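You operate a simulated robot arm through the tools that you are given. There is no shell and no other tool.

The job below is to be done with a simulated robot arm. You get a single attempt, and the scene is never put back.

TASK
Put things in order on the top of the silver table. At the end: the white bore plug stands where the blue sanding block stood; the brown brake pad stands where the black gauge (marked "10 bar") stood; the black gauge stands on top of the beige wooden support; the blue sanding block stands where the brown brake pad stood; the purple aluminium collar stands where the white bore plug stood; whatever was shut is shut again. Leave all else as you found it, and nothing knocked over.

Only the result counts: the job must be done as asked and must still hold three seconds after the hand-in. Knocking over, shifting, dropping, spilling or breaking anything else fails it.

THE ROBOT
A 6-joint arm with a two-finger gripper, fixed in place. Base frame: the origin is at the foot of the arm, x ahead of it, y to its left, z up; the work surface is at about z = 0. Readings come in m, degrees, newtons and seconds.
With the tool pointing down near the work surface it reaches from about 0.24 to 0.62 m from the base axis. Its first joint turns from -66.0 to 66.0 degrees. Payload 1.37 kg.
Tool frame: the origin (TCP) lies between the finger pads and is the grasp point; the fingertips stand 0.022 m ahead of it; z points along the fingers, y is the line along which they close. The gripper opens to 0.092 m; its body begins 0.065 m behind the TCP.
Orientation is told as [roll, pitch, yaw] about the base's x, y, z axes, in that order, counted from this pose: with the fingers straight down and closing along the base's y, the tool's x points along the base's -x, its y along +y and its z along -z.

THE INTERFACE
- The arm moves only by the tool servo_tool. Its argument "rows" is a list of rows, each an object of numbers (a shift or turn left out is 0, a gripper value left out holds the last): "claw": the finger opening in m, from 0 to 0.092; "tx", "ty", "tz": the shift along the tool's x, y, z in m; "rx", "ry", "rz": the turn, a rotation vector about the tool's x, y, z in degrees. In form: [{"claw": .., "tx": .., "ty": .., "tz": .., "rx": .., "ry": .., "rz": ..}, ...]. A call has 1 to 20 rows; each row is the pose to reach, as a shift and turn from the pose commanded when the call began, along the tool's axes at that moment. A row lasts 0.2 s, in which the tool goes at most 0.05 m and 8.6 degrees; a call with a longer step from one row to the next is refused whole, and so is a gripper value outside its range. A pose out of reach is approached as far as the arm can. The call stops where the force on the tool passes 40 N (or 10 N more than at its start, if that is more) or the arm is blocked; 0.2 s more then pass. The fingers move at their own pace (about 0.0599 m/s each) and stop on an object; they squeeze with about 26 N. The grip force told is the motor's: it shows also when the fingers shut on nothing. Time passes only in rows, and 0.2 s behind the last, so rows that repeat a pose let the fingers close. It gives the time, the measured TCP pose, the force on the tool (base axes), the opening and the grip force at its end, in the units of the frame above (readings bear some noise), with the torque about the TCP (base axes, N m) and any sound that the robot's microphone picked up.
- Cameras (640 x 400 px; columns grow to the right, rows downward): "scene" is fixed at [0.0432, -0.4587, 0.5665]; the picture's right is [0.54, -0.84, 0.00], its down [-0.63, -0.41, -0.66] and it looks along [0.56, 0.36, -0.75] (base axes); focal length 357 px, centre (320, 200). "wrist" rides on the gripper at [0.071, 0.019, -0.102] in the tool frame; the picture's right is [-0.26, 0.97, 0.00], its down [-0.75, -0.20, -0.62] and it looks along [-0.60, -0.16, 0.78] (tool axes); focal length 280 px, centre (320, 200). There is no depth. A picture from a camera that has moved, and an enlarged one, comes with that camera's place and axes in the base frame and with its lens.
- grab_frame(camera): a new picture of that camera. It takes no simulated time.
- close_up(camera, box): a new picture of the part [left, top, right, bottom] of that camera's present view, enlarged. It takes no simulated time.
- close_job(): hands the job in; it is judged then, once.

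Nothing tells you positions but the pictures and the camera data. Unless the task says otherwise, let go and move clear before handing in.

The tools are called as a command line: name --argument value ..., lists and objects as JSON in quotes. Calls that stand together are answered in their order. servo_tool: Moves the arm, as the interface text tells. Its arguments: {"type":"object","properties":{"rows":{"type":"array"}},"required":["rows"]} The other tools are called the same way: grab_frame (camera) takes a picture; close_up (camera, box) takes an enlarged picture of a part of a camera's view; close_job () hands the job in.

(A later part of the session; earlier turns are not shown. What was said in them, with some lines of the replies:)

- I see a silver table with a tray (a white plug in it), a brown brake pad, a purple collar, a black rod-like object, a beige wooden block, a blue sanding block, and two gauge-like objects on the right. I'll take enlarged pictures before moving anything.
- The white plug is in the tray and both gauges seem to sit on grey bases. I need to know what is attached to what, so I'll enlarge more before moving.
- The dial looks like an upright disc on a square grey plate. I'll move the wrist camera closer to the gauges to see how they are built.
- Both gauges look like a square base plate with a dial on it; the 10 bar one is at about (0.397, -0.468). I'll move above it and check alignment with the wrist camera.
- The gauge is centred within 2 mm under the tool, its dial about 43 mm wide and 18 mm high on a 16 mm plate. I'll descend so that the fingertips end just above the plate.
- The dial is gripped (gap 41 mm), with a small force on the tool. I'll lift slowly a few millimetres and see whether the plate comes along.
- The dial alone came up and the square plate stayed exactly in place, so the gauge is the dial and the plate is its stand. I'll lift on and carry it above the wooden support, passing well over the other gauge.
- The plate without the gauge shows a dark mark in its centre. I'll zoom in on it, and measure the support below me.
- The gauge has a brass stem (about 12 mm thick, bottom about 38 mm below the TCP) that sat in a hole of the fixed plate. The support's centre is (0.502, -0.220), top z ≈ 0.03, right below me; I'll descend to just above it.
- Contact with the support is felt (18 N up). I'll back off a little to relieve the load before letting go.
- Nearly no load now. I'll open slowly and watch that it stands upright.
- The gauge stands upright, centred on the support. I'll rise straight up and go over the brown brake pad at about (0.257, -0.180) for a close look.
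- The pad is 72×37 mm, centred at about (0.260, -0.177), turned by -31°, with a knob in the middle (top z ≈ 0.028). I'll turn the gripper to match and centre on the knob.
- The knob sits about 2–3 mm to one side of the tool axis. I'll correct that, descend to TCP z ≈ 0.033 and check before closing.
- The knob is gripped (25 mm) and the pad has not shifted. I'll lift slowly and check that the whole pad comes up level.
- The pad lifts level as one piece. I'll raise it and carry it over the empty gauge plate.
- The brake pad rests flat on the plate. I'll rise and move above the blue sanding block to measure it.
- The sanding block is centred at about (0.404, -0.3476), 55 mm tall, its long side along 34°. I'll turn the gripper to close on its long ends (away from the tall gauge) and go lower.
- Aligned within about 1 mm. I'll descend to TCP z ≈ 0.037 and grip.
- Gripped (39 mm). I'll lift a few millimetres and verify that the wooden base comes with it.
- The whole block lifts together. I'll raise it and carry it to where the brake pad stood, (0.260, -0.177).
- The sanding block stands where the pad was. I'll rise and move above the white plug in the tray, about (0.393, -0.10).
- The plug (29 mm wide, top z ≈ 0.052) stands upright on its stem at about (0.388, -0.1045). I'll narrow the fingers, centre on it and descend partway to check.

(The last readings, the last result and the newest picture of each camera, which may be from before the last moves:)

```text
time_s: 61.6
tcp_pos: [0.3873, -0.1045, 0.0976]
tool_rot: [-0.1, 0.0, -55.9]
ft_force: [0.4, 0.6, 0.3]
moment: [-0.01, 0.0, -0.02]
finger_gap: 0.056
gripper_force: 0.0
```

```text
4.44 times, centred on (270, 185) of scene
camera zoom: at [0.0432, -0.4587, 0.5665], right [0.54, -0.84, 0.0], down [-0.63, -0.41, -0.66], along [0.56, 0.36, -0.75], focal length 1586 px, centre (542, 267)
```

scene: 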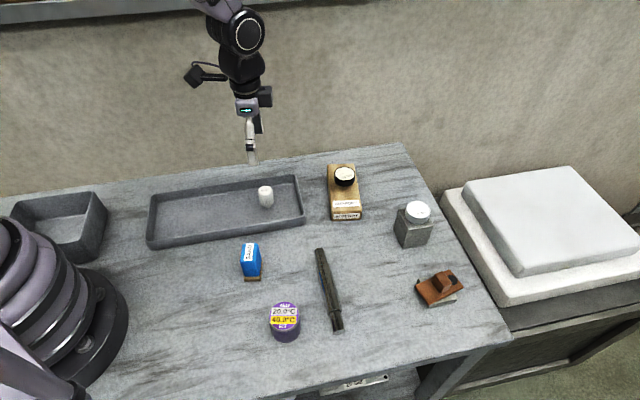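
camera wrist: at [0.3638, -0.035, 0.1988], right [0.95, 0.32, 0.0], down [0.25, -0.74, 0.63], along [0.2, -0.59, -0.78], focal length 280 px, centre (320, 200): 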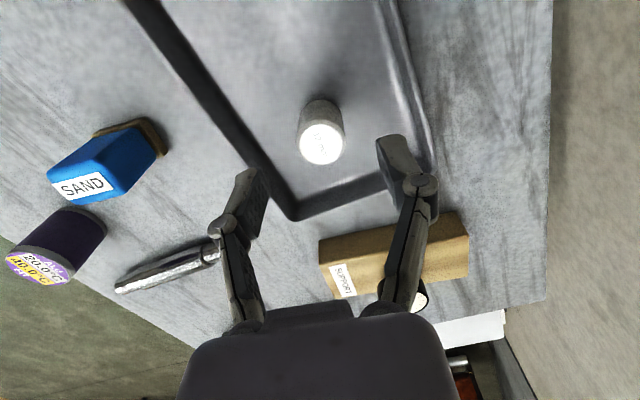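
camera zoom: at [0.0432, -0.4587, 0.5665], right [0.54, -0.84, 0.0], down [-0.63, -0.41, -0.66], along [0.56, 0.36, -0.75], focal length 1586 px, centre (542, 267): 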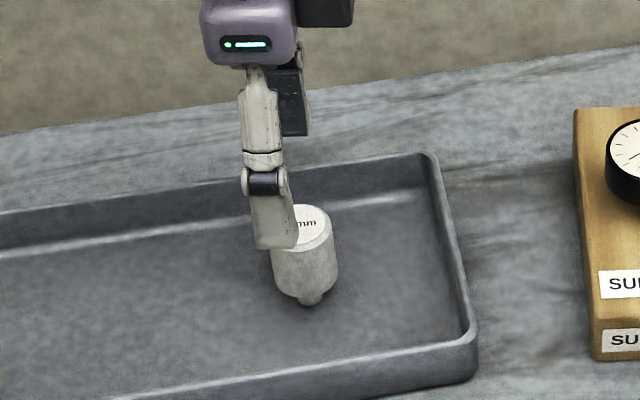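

Centred. The tray wall is about 25–28 mm high, so I'll narrow the opening slightly and grip the upper part of the plug.

servo_tool --rows '[{"claw": 0.047}, {"tz": 0.01}, {"tz": 0.022}, {"tz": 0.034}, {"tz": 0.044}, {"tz": 0.05}, {"tz": 0.053}, {"tz": 0.053}, {"tz": 0.053}]'

grab_frame --camera "wrist"

close_up --camera "scene" --box '[220, 140, 320, 230]'

```text
time_s: 63.6
tcp_pos: [0.3871, -0.1045, 0.0446]
tool_rot: [-0.1, -0.1, -55.9]
ft_force: [0.6, -0.2, 0.5]
moment: [-0.04, 0.01, -0.03]
finger_gap: 0.0473
gripper_force: 0.0
```

```text
taken
camera wrist: at [0.3636, -0.0361, 0.1459], right [0.95, 0.32, 0.0], down [0.25, -0.74, 0.63], along [0.2, -0.59, -0.78], focal length 280 px, centre (320, 200)
```

wrist: 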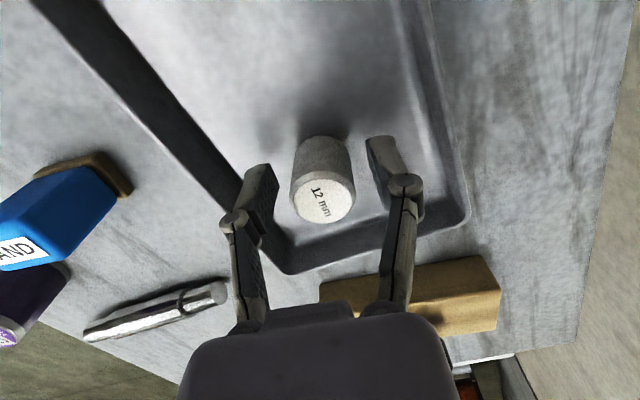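

```text
4.44 times, centred on (270, 185) of scene
camera zoom: at [0.0432, -0.4587, 0.5665], right [0.54, -0.84, 0.0], down [-0.63, -0.41, -0.66], along [0.56, 0.36, -0.75], focal length 1586 px, centre (542, 267)
```

zoom: 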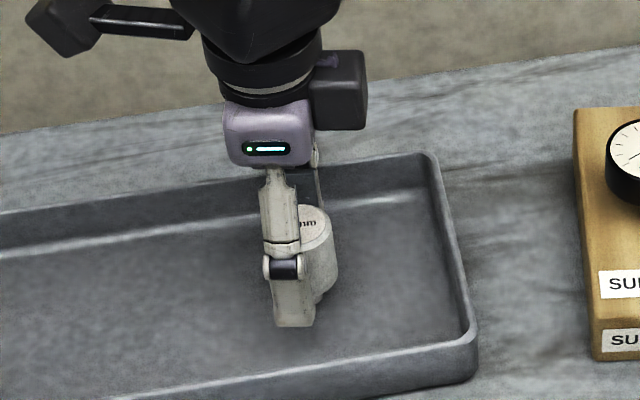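

servo_tool --rows '[{"ty": 0.001}, {"ty": 0.001, "claw": 0.04}, {"ty": 0.001, "claw": 0.034}, {"ty": 0.001, "claw": 0.03}, {"ty": 0.001, "claw": 0.026}, {"ty": 0.001, "claw": 0.02}, {"ty": 0.001, "claw": 0.015}, {"ty": 0.001, "claw": 0.015}]'

grab_frame --camera "wrist"

close_up --camera "scene" --box '[220, 140, 320, 230]'

```text
time_s: 65.4
tcp_pos: [0.3877, -0.1047, 0.0436]
tool_rot: [-0.1, -0.1, -55.8]
ft_force: [-0.1, 0.1, 2.7]
moment: [0.01, 0.02, 0.01]
finger_gap: 0.0258
gripper_force: 26.2
```

```text
taken
camera wrist: at [0.3647, -0.0355, 0.1457], right [0.95, 0.32, 0.0], down [0.25, -0.74, 0.63], along [0.2, -0.59, -0.78], focal length 280 px, centre (320, 200)
```

wrist: 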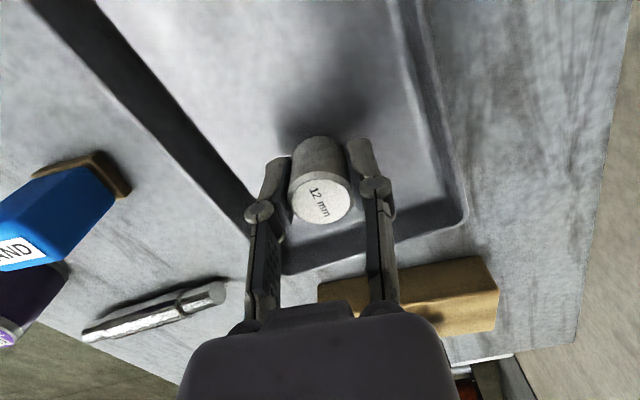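

```text
4.44 times, centred on (270, 185) of scene
camera zoom: at [0.0432, -0.4587, 0.5665], right [0.54, -0.84, 0.0], down [-0.63, -0.41, -0.66], along [0.56, 0.36, -0.75], focal length 1586 px, centre (542, 267)
```

zoom: 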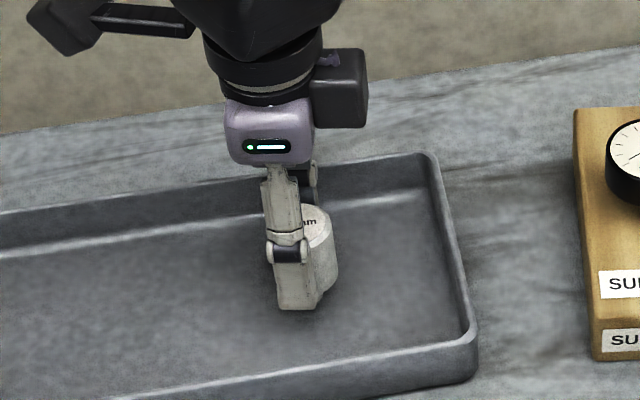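

The plug is gripped at (0.388, -0.1045). I'll lift it straight up out of the tray.

servo_tool --rows '[{"tz": -0.003}, {"tz": -0.008}, {"tz": -0.016}, {"tz": -0.03}, {"tz": -0.05}, {"tz": -0.07}, {"tz": -0.07}]'

grab_frame --camera "wrist"

close_up --camera "scene" --box '[220, 120, 320, 230]'

```text
time_s: 67.0
tcp_pos: [0.3864, -0.1036, 0.1146]
tool_rot: [-0.2, -0.1, -55.9]
ft_force: [0.0, -0.5, -0.5]
moment: [0.03, 0.01, -0.03]
finger_gap: 0.0262
gripper_force: 26.0
```

```text
taken
camera wrist: at [0.3634, -0.0352, 0.2158], right [0.95, 0.32, 0.0], down [0.25, -0.74, 0.63], along [0.2, -0.59, -0.78], focal length 280 px, centre (320, 200)
```

wrist: 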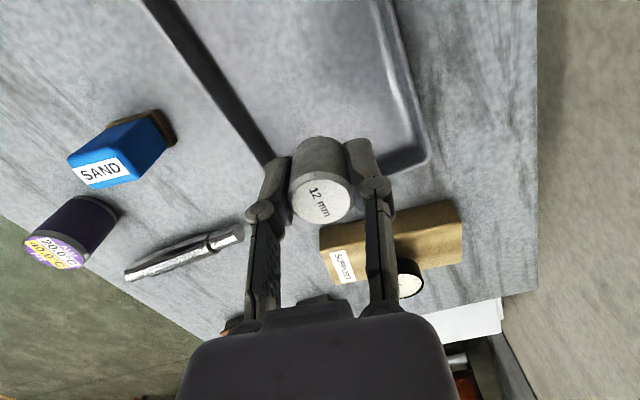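

```text
3.64 times, centred on (270, 175) of scene
camera zoom: at [0.0432, -0.4587, 0.5665], right [0.54, -0.84, 0.0], down [-0.63, -0.41, -0.66], along [0.56, 0.36, -0.75], focal length 1298 px, centre (502, 291)
```

zoom: 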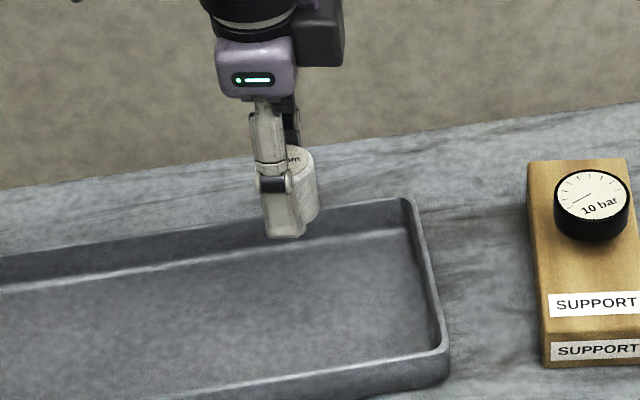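

The plug is out cleanly. I'll carry it over to where the sanding block stood, (0.404, -0.347).

servo_tool --rows '[{"tz": -0.02}, {"tz": -0.04, "tx": -0.005, "ty": -0.003}, {"tz": -0.045, "tx": -0.025, "ty": -0.0145}, {"tz": -0.045, "tx": -0.055, "ty": -0.0318}, {"tz": -0.045, "tx": -0.085, "ty": -0.0492}, {"tz": -0.045, "tx": -0.115, "ty": -0.0666}, {"tz": -0.045, "tx": -0.145, "ty": -0.0839}, {"tz": -0.045, "tx": -0.175, "ty": -0.1013}, {"tz": -0.045, "tx": -0.2, "ty": -0.1158}, {"tz": -0.045, "tx": -0.2109, "ty": -0.1221}, {"tz": -0.045, "tx": -0.2109, "ty": -0.1221}, {"tz": -0.045, "tx": -0.2109, "ty": -0.1221}]'

grab_frame --camera "wrist"

grab_frame --camera "scene"

```text
time_s: 69.6
tcp_pos: [0.4054, -0.3476, 0.1612]
tool_rot: [0.0, -0.1, -55.9]
ft_force: [0.7, 0.2, 1.2]
moment: [-0.01, -0.01, 0.01]
finger_gap: 0.026
gripper_force: 25.8
```

```text
taken
camera wrist: at [0.3811, -0.2783, 0.2616], right [0.95, 0.32, 0.0], down [0.25, -0.74, 0.63], along [0.2, -0.59, -0.78], focal length 280 px, centre (320, 200)
```

wrist: 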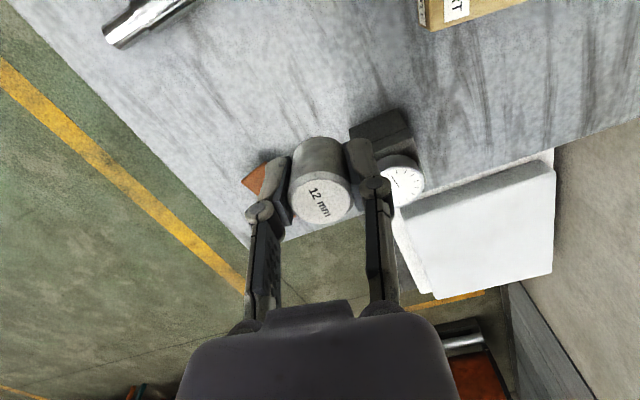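

```text
taken
```

scene: 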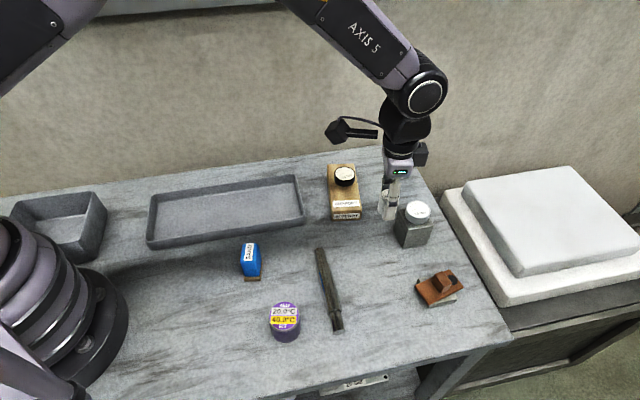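

servo_tool --rows '[{"tz": 0.02}, {"tz": 0.042}, {"tz": 0.064}, {"tz": 0.084}, {"tz": 0.098}, {"tz": 0.106}, {"tz": 0.109}, {"tz": 0.109}, {"tz": 0.109}]'

close_up --camera "scene" --box '[345, 190, 435, 290]'

grab_frame --camera "wrist"

```text
time_s: 71.6
tcp_pos: [0.4059, -0.3484, 0.0498]
tool_rot: [0.0, -0.1, -55.9]
ft_force: [0.4, 0.4, -1.3]
moment: [0.02, 0.0, -0.04]
finger_gap: 0.0252
gripper_force: 26.0
```

```text
4.00 times, centred on (390, 240) of scene
camera zoom: at [0.0432, -0.4587, 0.5665], right [0.54, -0.84, 0.0], down [-0.63, -0.41, -0.66], along [0.56, 0.36, -0.75], focal length 1427 px, centre (40, 40)
```

zoom: 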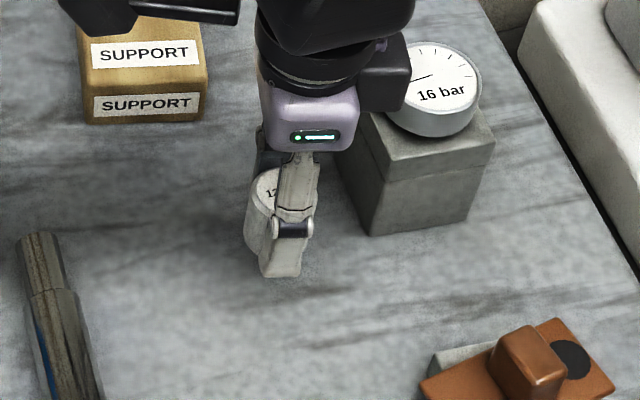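

```text
taken
camera wrist: at [0.3818, -0.2789, 0.1518], right [0.95, 0.32, 0.0], down [0.25, -0.74, 0.63], along [0.2, -0.59, -0.78], focal length 280 px, centre (320, 200)
```

wrist: 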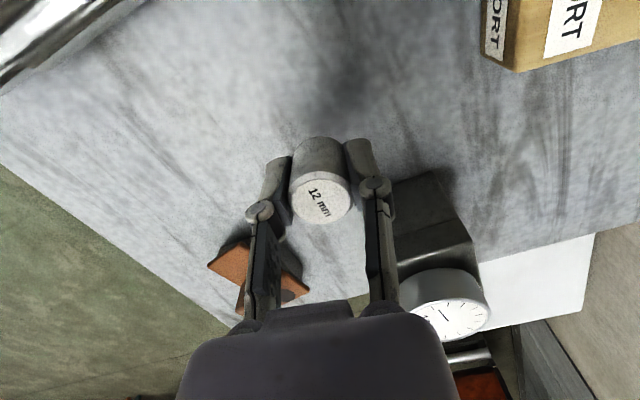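

Now the last millimetres, slowly until contact.

servo_tool --rows '[{"tz": 0.002}, {"tz": 0.004}, {"tz": 0.005}, {"tz": 0.006}, {"tz": 0.006}]'

```text
time_s: 72.8
tcp_pos: [0.4064, -0.3487, 0.0431]
tool_rot: [-0.1, -0.1, -55.9]
ft_force: [0.0, 0.4, -0.3]
moment: [0.0, 0.04, -0.02]
finger_gap: 0.0257
gripper_force: 26.4
```

servo_tool --rows '[{"tz": 0.001}, {"tz": 0.002}, {"tz": 0.003}, {"tz": 0.003}]'

```text
time_s: 73.8
tcp_pos: [0.406, -0.3466, 0.0426]
tool_rot: [-0.1, -0.2, -55.9]
ft_force: [0.5, 0.0, -0.6]
moment: [-0.01, 0.0, -0.02]
finger_gap: 0.0263
gripper_force: 26.2
```

servo_tool --rows '[{"tz": 0.001}, {"tz": 0.002}, {"tz": 0.002}]'

close_up --camera "scene" --box '[355, 220, 405, 270]'

```text
time_s: 74.6
tcp_pos: [0.4065, -0.3466, 0.0402]
tool_rot: [-0.2, -0.1, -55.8]
ft_force: [-2.2, 2.1, 12.7]
moment: [0.1, 0.11, 0.0]
finger_gap: 0.0261
gripper_force: 25.8
```

```text
8.00 times, centred on (380, 245) of scene
camera zoom: at [0.0432, -0.4586, 0.5665], right [0.54, -0.84, 0.0], down [-0.63, -0.41, -0.66], along [0.56, 0.36, -0.75], focal length 2855 px, centre (-160, -160)
```

zoom: 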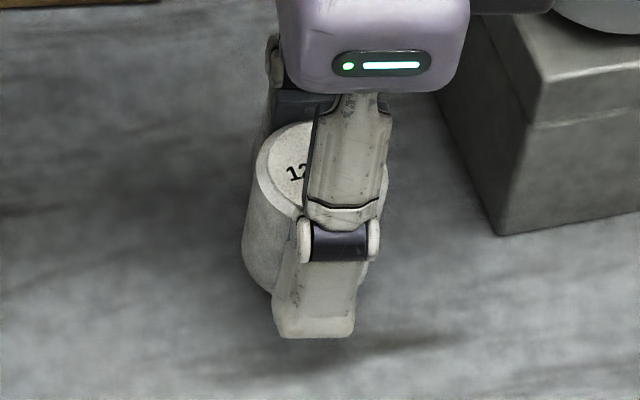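

Contact at 12.7 N. I'll back off just under a millimetre before release.

servo_tool --rows '[{"tz": -0.0004}, {"tz": -0.0008}, {"tz": -0.0008}]'

```text
time_s: 75.4
tcp_pos: [0.4068, -0.3475, 0.0395]
tool_rot: [0.1, 0.0, -55.9]
ft_force: [2.3, 0.6, 5.5]
moment: [0.01, -0.07, 0.01]
finger_gap: 0.0263
gripper_force: 25.9
```

servo_tool --rows '[{"tz": -0.0003}, {"tz": -0.0004}, {"tz": -0.0004}]'

```text
time_s: 76.2
tcp_pos: [0.4066, -0.3486, 0.0395]
tool_rot: [-0.1, 0.0, -56.0]
ft_force: [0.7, -0.4, 0.8]
moment: [0.02, -0.03, -0.01]
finger_gap: 0.0261
gripper_force: 26.1
```

servo_tool --rows '[{"claw": 0.0265}, {"claw": 0.0275}, {"claw": 0.029}, {"claw": 0.031}, {"claw": 0.035}, {"claw": 0.04}, {"claw": 0.048}, {"claw": 0.056}, {"claw": 0.056}]'

close_up --camera "scene" --box '[355, 210, 415, 280]'

grab_frame --camera "wrist"

```text
time_s: 78.2
tcp_pos: [0.4063, -0.3473, 0.0393]
tool_rot: [0.0, -0.1, -55.9]
ft_force: [0.2, 1.1, 0.6]
moment: [0.03, -0.01, -0.02]
finger_gap: 0.0561
gripper_force: 0.0
```

```text
5.71 times, centred on (385, 245) of scene
camera zoom: at [0.0432, -0.4587, 0.5665], right [0.54, -0.84, 0.0], down [-0.63, -0.41, -0.66], along [0.56, 0.36, -0.75], focal length 2039 px, centre (-51, -57)
```

zoom: 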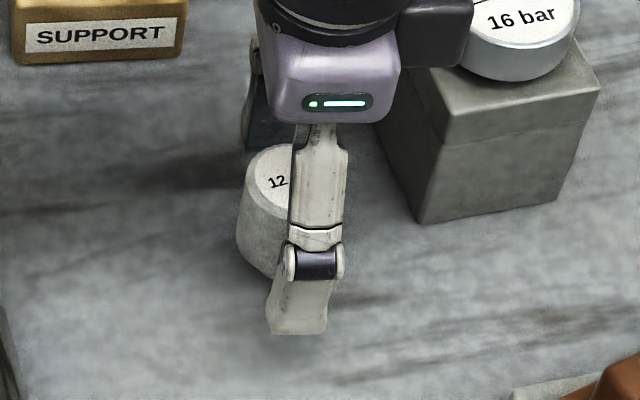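

```text
taken
camera wrist: at [0.3822, -0.2791, 0.1419], right [0.95, 0.32, 0.0], down [0.25, -0.74, 0.63], along [0.2, -0.59, -0.78], focal length 280 px, centre (320, 200)
```

wrist: 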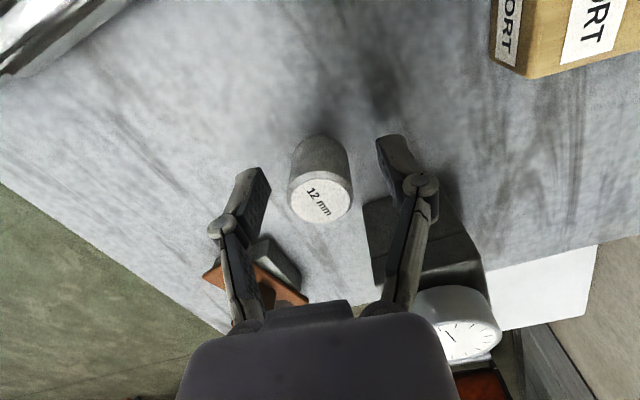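

The plug stands upright. I'll rise and go above the purple collar, about (0.198, -0.294).

servo_tool --rows '[{"tz": -0.015}, {"tz": -0.035}, {"tz": -0.06}, {"tz": -0.09}, {"tz": -0.12}, {"tz": -0.135, "tx": 0.02, "ty": -0.0177}, {"tz": -0.135, "tx": 0.045, "ty": -0.0397}, {"tz": -0.135, "tx": 0.07, "ty": -0.0618}, {"tz": -0.135, "tx": 0.095, "ty": -0.0839}, {"tz": -0.135, "tx": 0.12, "ty": -0.1059}, {"tz": -0.135, "tx": 0.145, "ty": -0.128}, {"tz": -0.135, "tx": 0.1613, "ty": -0.1424}, {"tz": -0.135, "tx": 0.1613, "ty": -0.1424}, {"tz": -0.135, "tx": 0.1613, "ty": -0.1424}]'

grab_frame --camera "wrist"

grab_frame --camera "scene"

close_up --camera "scene" --box '[350, 210, 420, 280]'

```text
time_s: 81.2
tcp_pos: [0.1977, -0.2943, 0.1734]
tool_rot: [-0.2, -0.1, -56.0]
ft_force: [0.2, 0.1, 0.1]
moment: [-0.02, 0.0, 0.0]
finger_gap: 0.056
gripper_force: 0.1
```

```text
taken
camera wrist: at [0.1738, -0.2252, 0.2757], right [0.95, 0.32, 0.0], down [0.25, -0.74, 0.63], along [0.2, -0.59, -0.78], focal length 280 px, centre (320, 200)
```

wrist: 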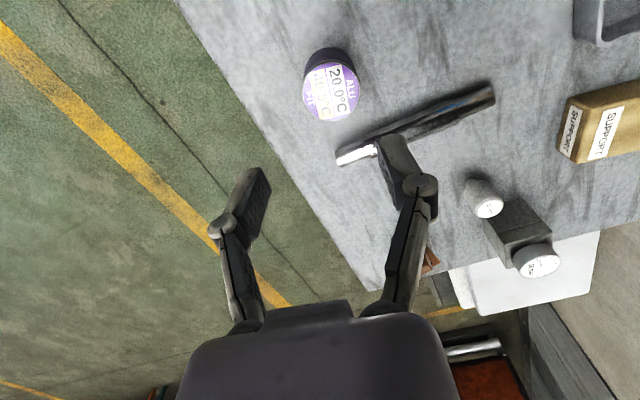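

```text
taken
```

scene: 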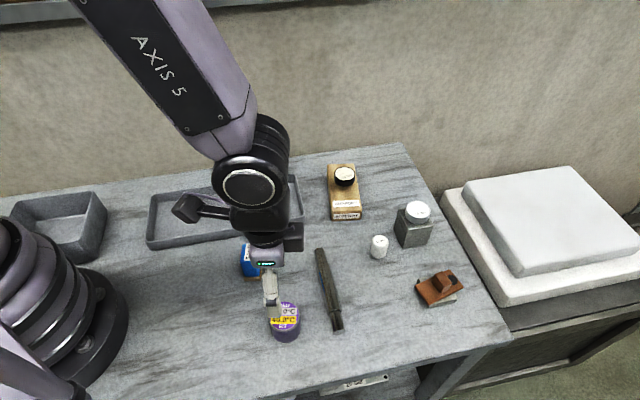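

```text
5.71 times, centred on (385, 245) of scene
camera zoom: at [0.0432, -0.4587, 0.5665], right [0.54, -0.84, 0.0], down [-0.63, -0.41, -0.66], along [0.56, 0.36, -0.75], focal length 2039 px, centre (-51, -57)
```

zoom: 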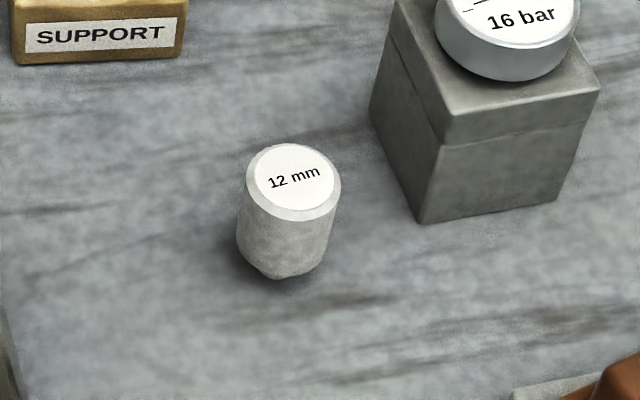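

close_up --camera "wrist" --box '[280, 30, 380, 140]'

close_up --camera "scene" --box '[250, 260, 320, 350]'

```text
3.64 times, centred on (330, 85) of wrist
camera zoom: at [0.1738, -0.2252, 0.2757], right [0.95, 0.32, 0.0], down [0.25, -0.74, 0.63], along [0.2, -0.59, -0.78], focal length 1020 px, centre (284, 618)
```

zoom: 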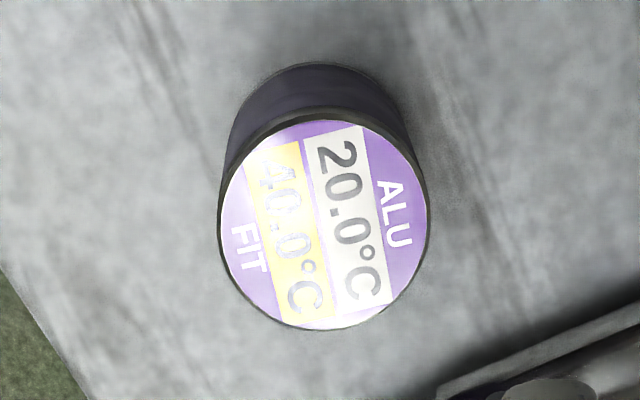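

```text
4.44 times, centred on (285, 305) of scene
camera zoom: at [0.0432, -0.4587, 0.5665], right [0.54, -0.84, 0.0], down [-0.63, -0.41, -0.66], along [0.56, 0.36, -0.75], focal length 1586 px, centre (476, -267)
```

zoom: 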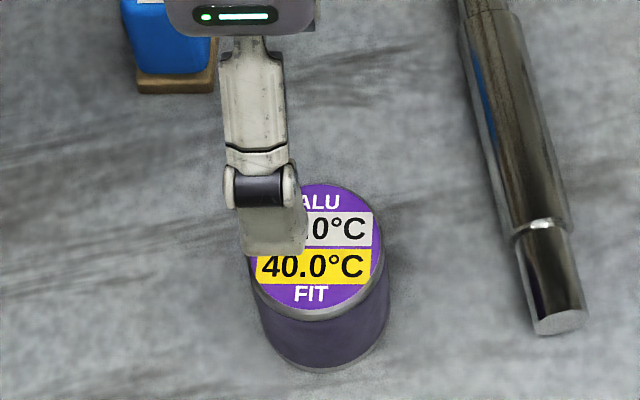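

The collar's top centre is about (0.2045, -0.2885), z ≈ 0.05, 45 mm wide. I'll centre over it with a wider opening and descend partway to check.

servo_tool --rows '[{"tx": 0.0007, "ty": 0.005, "claw": 0.07}, {"tx": 0.0014, "ty": 0.0093}, {"tx": 0.0014, "ty": 0.0093, "tz": 0.02}, {"tx": 0.0014, "ty": 0.0093, "tz": 0.045}, {"tx": 0.0014, "ty": 0.0093, "tz": 0.065}, {"tx": 0.0014, "ty": 0.0093, "tz": 0.073}, {"tx": 0.0014, "ty": 0.0093, "tz": 0.073}, {"tx": 0.0014, "ty": 0.0093, "tz": 0.073}]'

grab_frame --camera "wrist"

close_up --camera "wrist" --box '[260, 60, 380, 190]'

close_up --camera "scene" --box '[240, 250, 340, 350]'

```text
time_s: 83.0
tcp_pos: [0.2046, -0.2886, 0.101]
tool_rot: [-0.1, -0.1, -55.9]
ft_force: [0.3, 0.2, 0.9]
moment: [-0.01, 0.04, 0.02]
finger_gap: 0.0701
gripper_force: 0.0
```

```text
taken
camera wrist: at [0.1804, -0.2186, 0.2031], right [0.95, 0.32, 0.0], down [0.25, -0.74, 0.63], along [0.2, -0.59, -0.78], focal length 280 px, centre (320, 200)
```

wrist: 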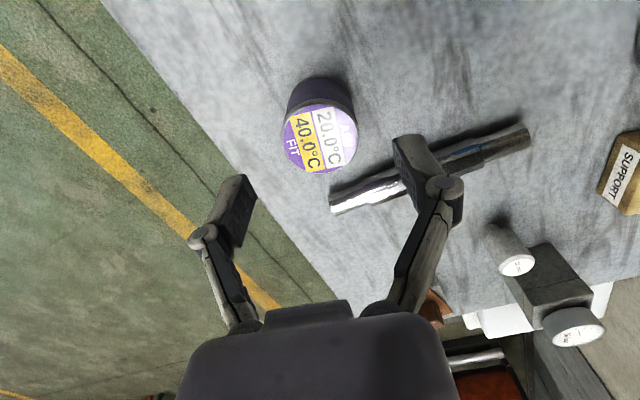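

```text
3.08 times, centred on (320, 125) of wrist
camera zoom: at [0.1804, -0.2186, 0.2031], right [0.95, 0.32, 0.0], down [0.25, -0.74, 0.63], along [0.2, -0.59, -0.78], focal length 863 px, centre (320, 431)
```

zoom: 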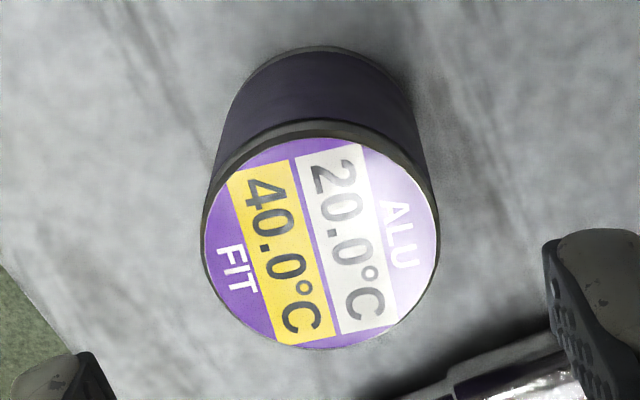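

```text
4.00 times, centred on (290, 300) of scene
camera zoom: at [0.0432, -0.4587, 0.5665], right [0.54, -0.84, 0.0], down [-0.63, -0.41, -0.66], along [0.56, 0.36, -0.75], focal length 1427 px, centre (440, -200)
```

zoom: 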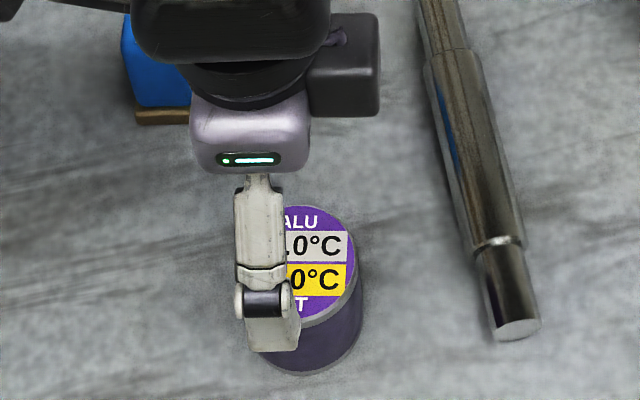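

Well centred. I'll descend to TCP z ≈ 0.045 and grip the upper half.

servo_tool --rows '[{"tz": 0.012}, {"tz": 0.025}, {"tz": 0.038}, {"tz": 0.048}, {"tz": 0.054}, {"tz": 0.056}, {"tz": 0.056}, {"tz": 0.056}]'

close_up --camera "wrist" --box '[220, 100, 430, 240]'

close_up --camera "scene" --box '[240, 250, 340, 350]'

```text
time_s: 84.8
tcp_pos: [0.2047, -0.289, 0.047]
tool_rot: [-0.1, -0.2, -55.9]
ft_force: [-0.6, -0.3, -0.8]
moment: [0.0, -0.02, -0.04]
finger_gap: 0.0699
gripper_force: 0.1
```

```text
2.86 times, centred on (325, 170) of wrist
camera zoom: at [0.1807, -0.2186, 0.1481], right [0.95, 0.32, 0.0], down [0.25, -0.74, 0.63], along [0.2, -0.59, -0.78], focal length 801 px, centre (306, 286)
```

zoom: 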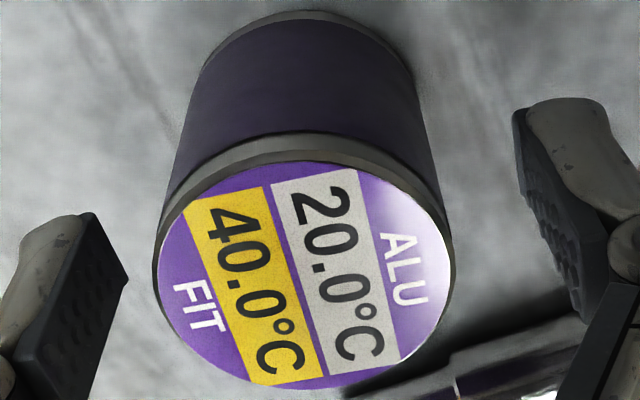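

```text
4.00 times, centred on (290, 300) of scene
camera zoom: at [0.0432, -0.4587, 0.5665], right [0.54, -0.84, 0.0], down [-0.63, -0.41, -0.66], along [0.56, 0.36, -0.75], focal length 1427 px, centre (440, -200)
```

zoom: 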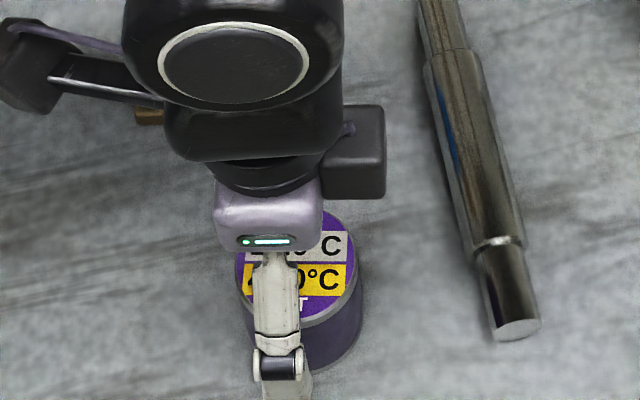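

servo_tool --rows '[{"tx": -0.001, "ty": -0.001}, {"tx": -0.001, "ty": -0.001, "claw": 0.06}, {"tx": -0.001, "ty": -0.001, "claw": 0.052}, {"tx": -0.001, "ty": -0.001, "claw": 0.047}, {"tx": -0.001, "ty": -0.001, "claw": 0.043}, {"tx": -0.001, "ty": -0.001, "claw": 0.035}, {"tx": -0.001, "ty": -0.001, "claw": 0.03}, {"tx": -0.001, "ty": -0.001, "claw": 0.03}]'

grab_frame --camera "wrist"

```text
time_s: 86.6
tcp_pos: [0.2051, -0.2895, 0.0462]
tool_rot: [-0.1, -0.1, -56.0]
ft_force: [-1.3, -0.3, 3.3]
moment: [0.02, 0.04, 0.0]
finger_gap: 0.0453
gripper_force: 26.7
```

```text
taken
camera wrist: at [0.1805, -0.2198, 0.148], right [0.95, 0.32, 0.0], down [0.25, -0.74, 0.63], along [0.2, -0.59, -0.78], focal length 280 px, centre (320, 200)
```

wrist: 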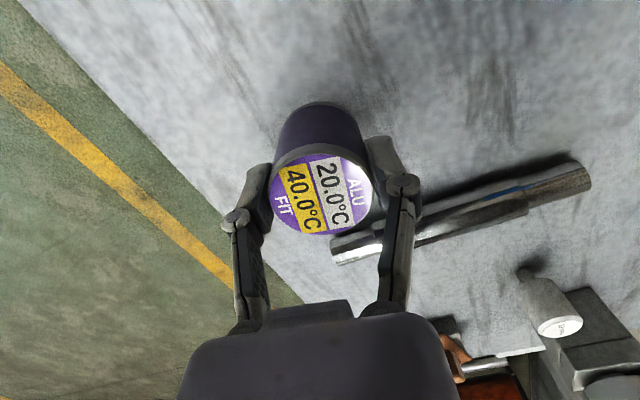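

servo_tool --rows '[{"tz": -0.003}, {"tz": -0.008}, {"tz": -0.015}, {"tz": -0.022}, {"tz": -0.03}, {"tz": -0.03}]'

grab_frame --camera "wrist"

close_up --camera "scene" --box '[240, 250, 340, 350]'

```text
time_s: 88.0
tcp_pos: [0.2037, -0.2892, 0.076]
tool_rot: [-0.1, 0.0, -55.9]
ft_force: [-0.1, -0.6, -2.2]
moment: [-0.04, 0.04, -0.03]
finger_gap: 0.0452
gripper_force: 25.4
```

```text
taken
camera wrist: at [0.1802, -0.2192, 0.1779], right [0.95, 0.32, 0.0], down [0.25, -0.74, 0.63], along [0.2, -0.59, -0.78], focal length 280 px, centre (320, 200)
```

wrist: 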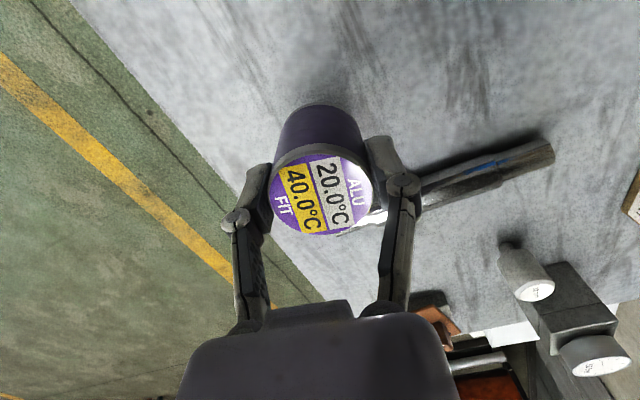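

```text
4.00 times, centred on (290, 300) of scene
camera zoom: at [0.0432, -0.4587, 0.5665], right [0.54, -0.84, 0.0], down [-0.63, -0.41, -0.66], along [0.56, 0.36, -0.75], focal length 1427 px, centre (440, -200)
```

zoom: 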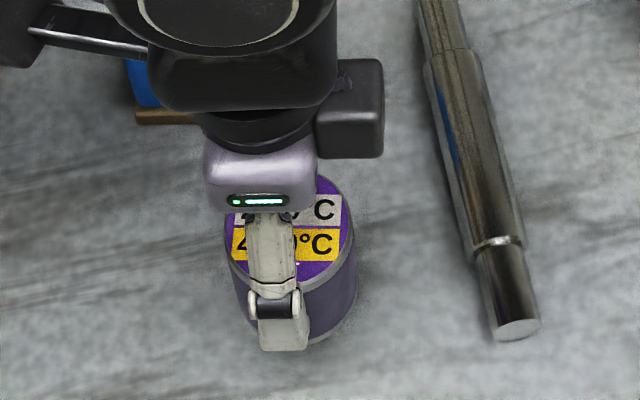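

The collar lifts cleanly. I'll raise it and carry it above the plug's old place in the tray, (0.388, -0.1045).

servo_tool --rows '[{"tz": -0.025}, {"tz": -0.055}, {"tz": -0.085}, {"tz": -0.095, "tx": 0.004, "ty": 0.0205}, {"tz": -0.095, "tx": 0.0097, "ty": 0.05}, {"tz": -0.095, "tx": 0.0156, "ty": 0.08}, {"tz": -0.095, "tx": 0.0214, "ty": 0.11}, {"tz": -0.095, "tx": 0.0273, "ty": 0.14}, {"tz": -0.095, "tx": 0.0331, "ty": 0.17}, {"tz": -0.095, "tx": 0.039, "ty": 0.2}, {"tz": -0.095, "tx": 0.0448, "ty": 0.23}, {"tz": -0.095, "tx": 0.0485, "ty": 0.249}, {"tz": -0.095, "tx": 0.0498, "ty": 0.2555}, {"tz": -0.095, "tx": 0.0498, "ty": 0.2555}, {"tz": -0.095, "tx": 0.0498, "ty": 0.2555}]'

grab_frame --camera "wrist"

grab_frame --camera "scene"

```text
time_s: 91.2
tcp_pos: [0.3869, -0.1048, 0.1702]
tool_rot: [-0.1, -0.1, -55.9]
ft_force: [0.6, -0.3, -2.1]
moment: [0.01, 0.01, -0.02]
finger_gap: 0.0452
gripper_force: 26.2
```

```text
taken
camera wrist: at [0.3635, -0.0359, 0.2719], right [0.95, 0.32, 0.0], down [0.25, -0.74, 0.63], along [0.2, -0.59, -0.78], focal length 280 px, centre (320, 200)
```

wrist: 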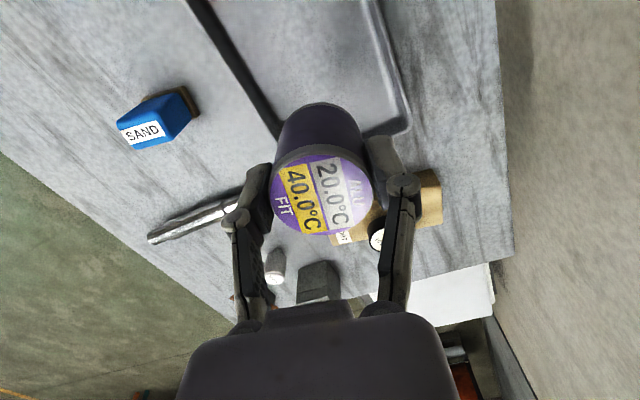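

```text
taken
```

scene: 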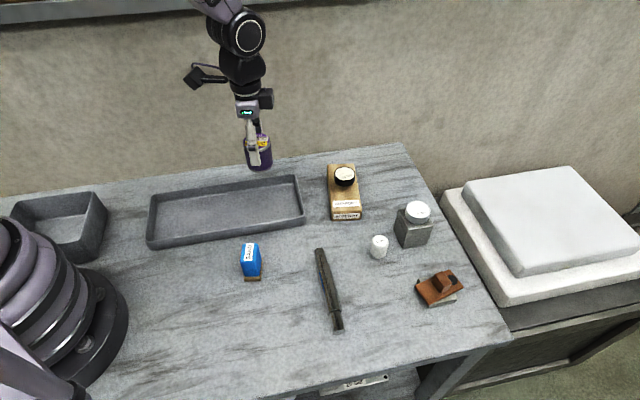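

servo_tool --rows '[{"tz": 0.02}, {"tz": 0.042}, {"tz": 0.064}, {"tz": 0.084}, {"tz": 0.099}, {"tz": 0.108}, {"tz": 0.111}, {"tz": 0.111}, {"tz": 0.111}]'

close_up --camera "scene" --box '[220, 140, 320, 240]'

grab_frame --camera "wrist"

```text
time_s: 93.2
tcp_pos: [0.3871, -0.1044, 0.0582]
tool_rot: [-0.1, -0.2, -55.9]
ft_force: [0.0, -0.6, -2.4]
moment: [0.0, 0.0, -0.02]
finger_gap: 0.0452
gripper_force: 26.1
```

```text
4.00 times, centred on (270, 190) of scene
camera zoom: at [0.0433, -0.4587, 0.5665], right [0.54, -0.84, 0.0], down [-0.63, -0.41, -0.66], along [0.56, 0.36, -0.75], focal length 1427 px, centre (520, 240)
```

zoom: 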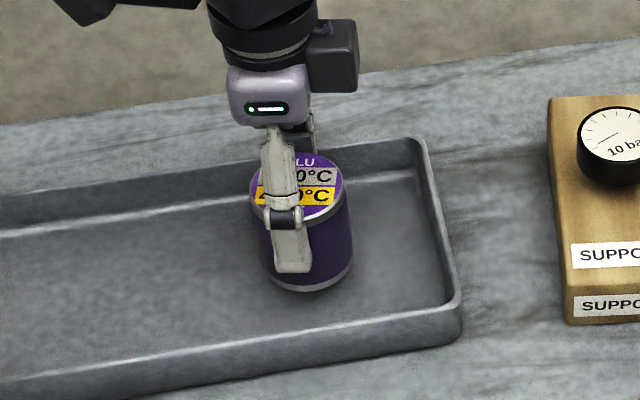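

```text
taken
camera wrist: at [0.3637, -0.0356, 0.1604], right [0.95, 0.32, 0.0], down [0.25, -0.74, 0.63], along [0.2, -0.59, -0.78], focal length 280 px, centre (320, 200)
```

wrist: 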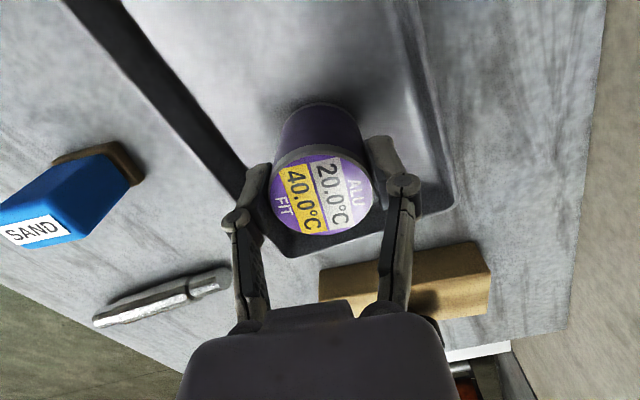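

servo_tool --rows '[{"tz": 0.002}, {"tz": 0.004}, {"tz": 0.005}, {"tz": 0.006}, {"tz": 0.006}]'

```text
time_s: 94.4
tcp_pos: [0.3879, -0.1049, 0.0538]
tool_rot: [0.0, -0.1, -55.9]
ft_force: [-0.4, -0.1, -2.4]
moment: [-0.02, -0.03, -0.01]
finger_gap: 0.0453
gripper_force: 25.8
```

servo_tool --rows '[{"tz": 0.001}, {"tz": 0.002}, {"tz": 0.003}, {"tz": 0.003}]'

```text
time_s: 95.4
tcp_pos: [0.387, -0.1045, 0.0513]
tool_rot: [-0.1, -0.1, -55.8]
ft_force: [-0.1, 0.0, -2.1]
moment: [-0.03, 0.02, -0.04]
finger_gap: 0.0455
gripper_force: 25.9
```

servo_tool --rows '[{"tz": 0.001}, {"tz": 0.002}, {"tz": 0.002}]'

```text
time_s: 96.2
tcp_pos: [0.388, -0.1047, 0.0491]
tool_rot: [-0.1, -0.1, -55.9]
ft_force: [-5.6, -4.6, 18.6]
moment: [-0.15, 0.15, 0.01]
finger_gap: 0.0455
gripper_force: 26.3
```

Contact with the tray floor (18.6 N). I'll back off until the load is small.

servo_tool --rows '[{"tz": -0.0005}, {"tz": -0.001}, {"tz": -0.001}]'

```text
time_s: 97.0
tcp_pos: [0.3871, -0.1057, 0.0486]
tool_rot: [0.0, -0.1, -55.9]
ft_force: [1.7, 1.0, 2.2]
moment: [0.04, -0.13, 0.05]
finger_gap: 0.0453
gripper_force: 26.1
```

servo_tool --rows '[{"tz": -0.0002, "claw": 0.0453}, {"tz": -0.0002, "claw": 0.046}, {"tz": -0.0002, "claw": 0.0475}, {"tz": -0.0002, "claw": 0.0495}, {"tz": -0.0002, "claw": 0.052}, {"tz": -0.0002, "claw": 0.056}, {"tz": -0.0002, "claw": 0.06}, {"tz": -0.0002, "claw": 0.06}]'

close_up --camera "scene" --box '[220, 140, 320, 240]'

grab_frame --camera "wrist"

```text
time_s: 98.8
tcp_pos: [0.388, -0.1045, 0.0503]
tool_rot: [-0.1, -0.2, -55.9]
ft_force: [-0.4, 0.2, -0.7]
moment: [0.01, 0.0, 0.01]
finger_gap: 0.0599
gripper_force: 0.1
```

```text
4.00 times, centred on (270, 190) of scene
camera zoom: at [0.0432, -0.4587, 0.5665], right [0.54, -0.84, 0.0], down [-0.63, -0.41, -0.66], along [0.56, 0.36, -0.75], focal length 1427 px, centre (520, 240)
```

zoom: 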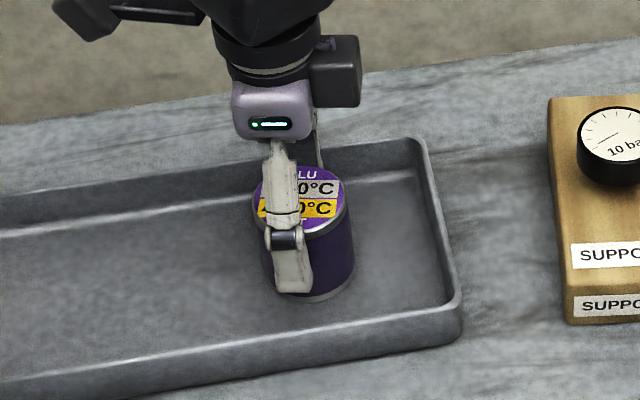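

```text
taken
camera wrist: at [0.3638, -0.036, 0.1517], right [0.95, 0.32, 0.0], down [0.25, -0.74, 0.63], along [0.2, -0.59, -0.78], focal length 280 px, centre (320, 200)
```

wrist: 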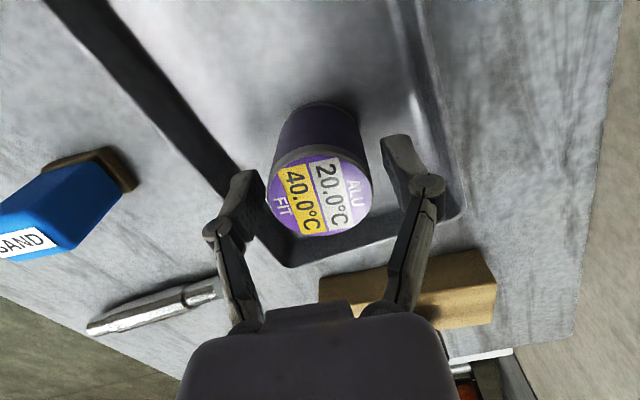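

The collar stands in the tray. I'll rise straight up and clear, then check everything.

servo_tool --rows '[{"tz": -0.01}, {"tz": -0.03}, {"tz": -0.055}, {"tz": -0.085}, {"tz": -0.115}, {"tz": -0.14}, {"tz": -0.16}, {"tz": -0.165, "ty": -0.02}, {"tz": -0.165, "ty": -0.05}, {"tz": -0.165, "ty": -0.08}, {"tz": -0.165, "ty": -0.1}, {"tz": -0.165, "ty": -0.1}]'

grab_frame --camera "scene"

grab_frame --camera "wrist"

close_up --camera "scene" --box '[130, 150, 320, 300]'

close_up --camera "scene" --box '[310, 150, 480, 320]'

```text
time_s: 101.4
tcp_pos: [0.3041, -0.1618, 0.2159]
tool_rot: [-0.1, -0.1, -55.8]
ft_force: [-0.7, 1.5, 0.9]
moment: [0.01, 0.01, -0.01]
finger_gap: 0.0599
gripper_force: 0.0
```

```text
taken
```

scene: 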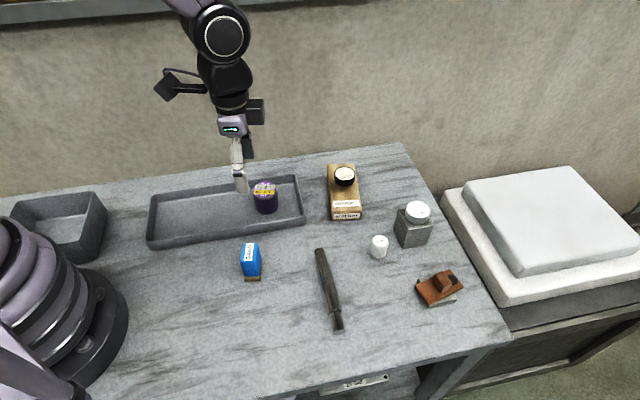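

```text
taken
camera wrist: at [0.2801, -0.0921, 0.3169], right [0.95, 0.32, 0.0], down [0.25, -0.74, 0.63], along [0.2, -0.59, -0.78], focal length 280 px, centre (320, 200)
```

wrist: 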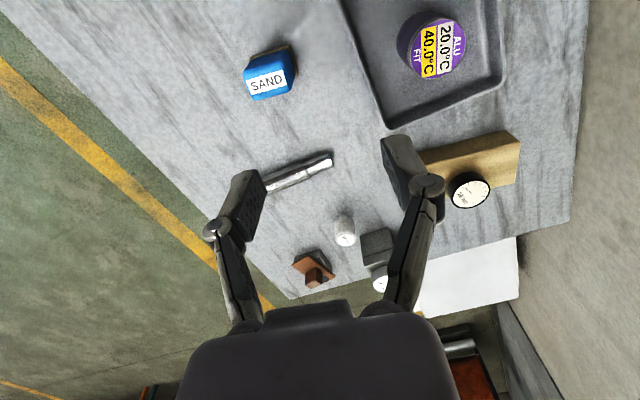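

```text
2.67 times, centred on (225, 225) of scene
camera zoom: at [0.0432, -0.4587, 0.5665], right [0.54, -0.84, 0.0], down [-0.63, -0.41, -0.66], along [0.56, 0.36, -0.75], focal length 952 px, centre (573, 133)
```

zoom: 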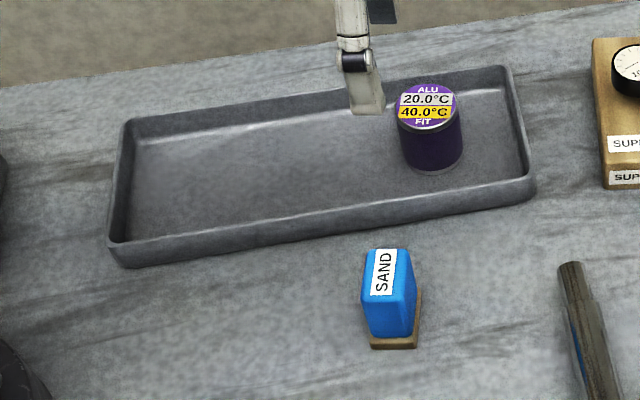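

```text
2.35 times, centred on (395, 235) of scene
camera zoom: at [0.0432, -0.4587, 0.5665], right [0.54, -0.84, 0.0], down [-0.63, -0.41, -0.66], along [0.56, 0.36, -0.75], focal length 840 px, centre (144, 118)
```

zoom: 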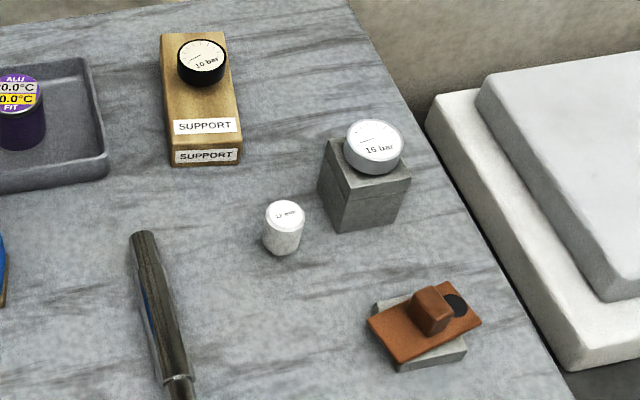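

All five items are in their places and standing upright: gauge on the support, brake pad on the gauge's plate, sanding block where the pad was, plug where the sanding block was, and collar in the tray. Nothing else has shifted, nothing was opened, and the arm is clear, so I'm handing in.

close_job

```text
The job is handed in.
```

I finished the job and handed it in. In the last pictures everything was in place and upright; I don't have the judge's result.

| Item | Where it stands now |
|---|---|
| Black gauge ("10 bar") | On top of the beige wooden support, near its centre, standing on its brass stem |
| Brown brake pad | Where the gauge stood, flat on the small grey plate |
| Blue sanding block | Where the brake pad stood |
| White bore plug | Where the sanding block stood, on its narrow stem |
| Purple aluminium collar | In the tray, where the plug stood |

- **Grey plate:** the gauge's stem sat in a hole in this plate. The plate is separate from the gauge, so I left it where it was and put the brake pad on top of it.
- **Accuracy:** by the pose readings, each item is within a few millimetres of its target spot.
- **Everything else:** the shaft, the "16 bar" gauge on its block, the tray and the support showed no visible movement. I opened nothing, so there was nothing to shut again.
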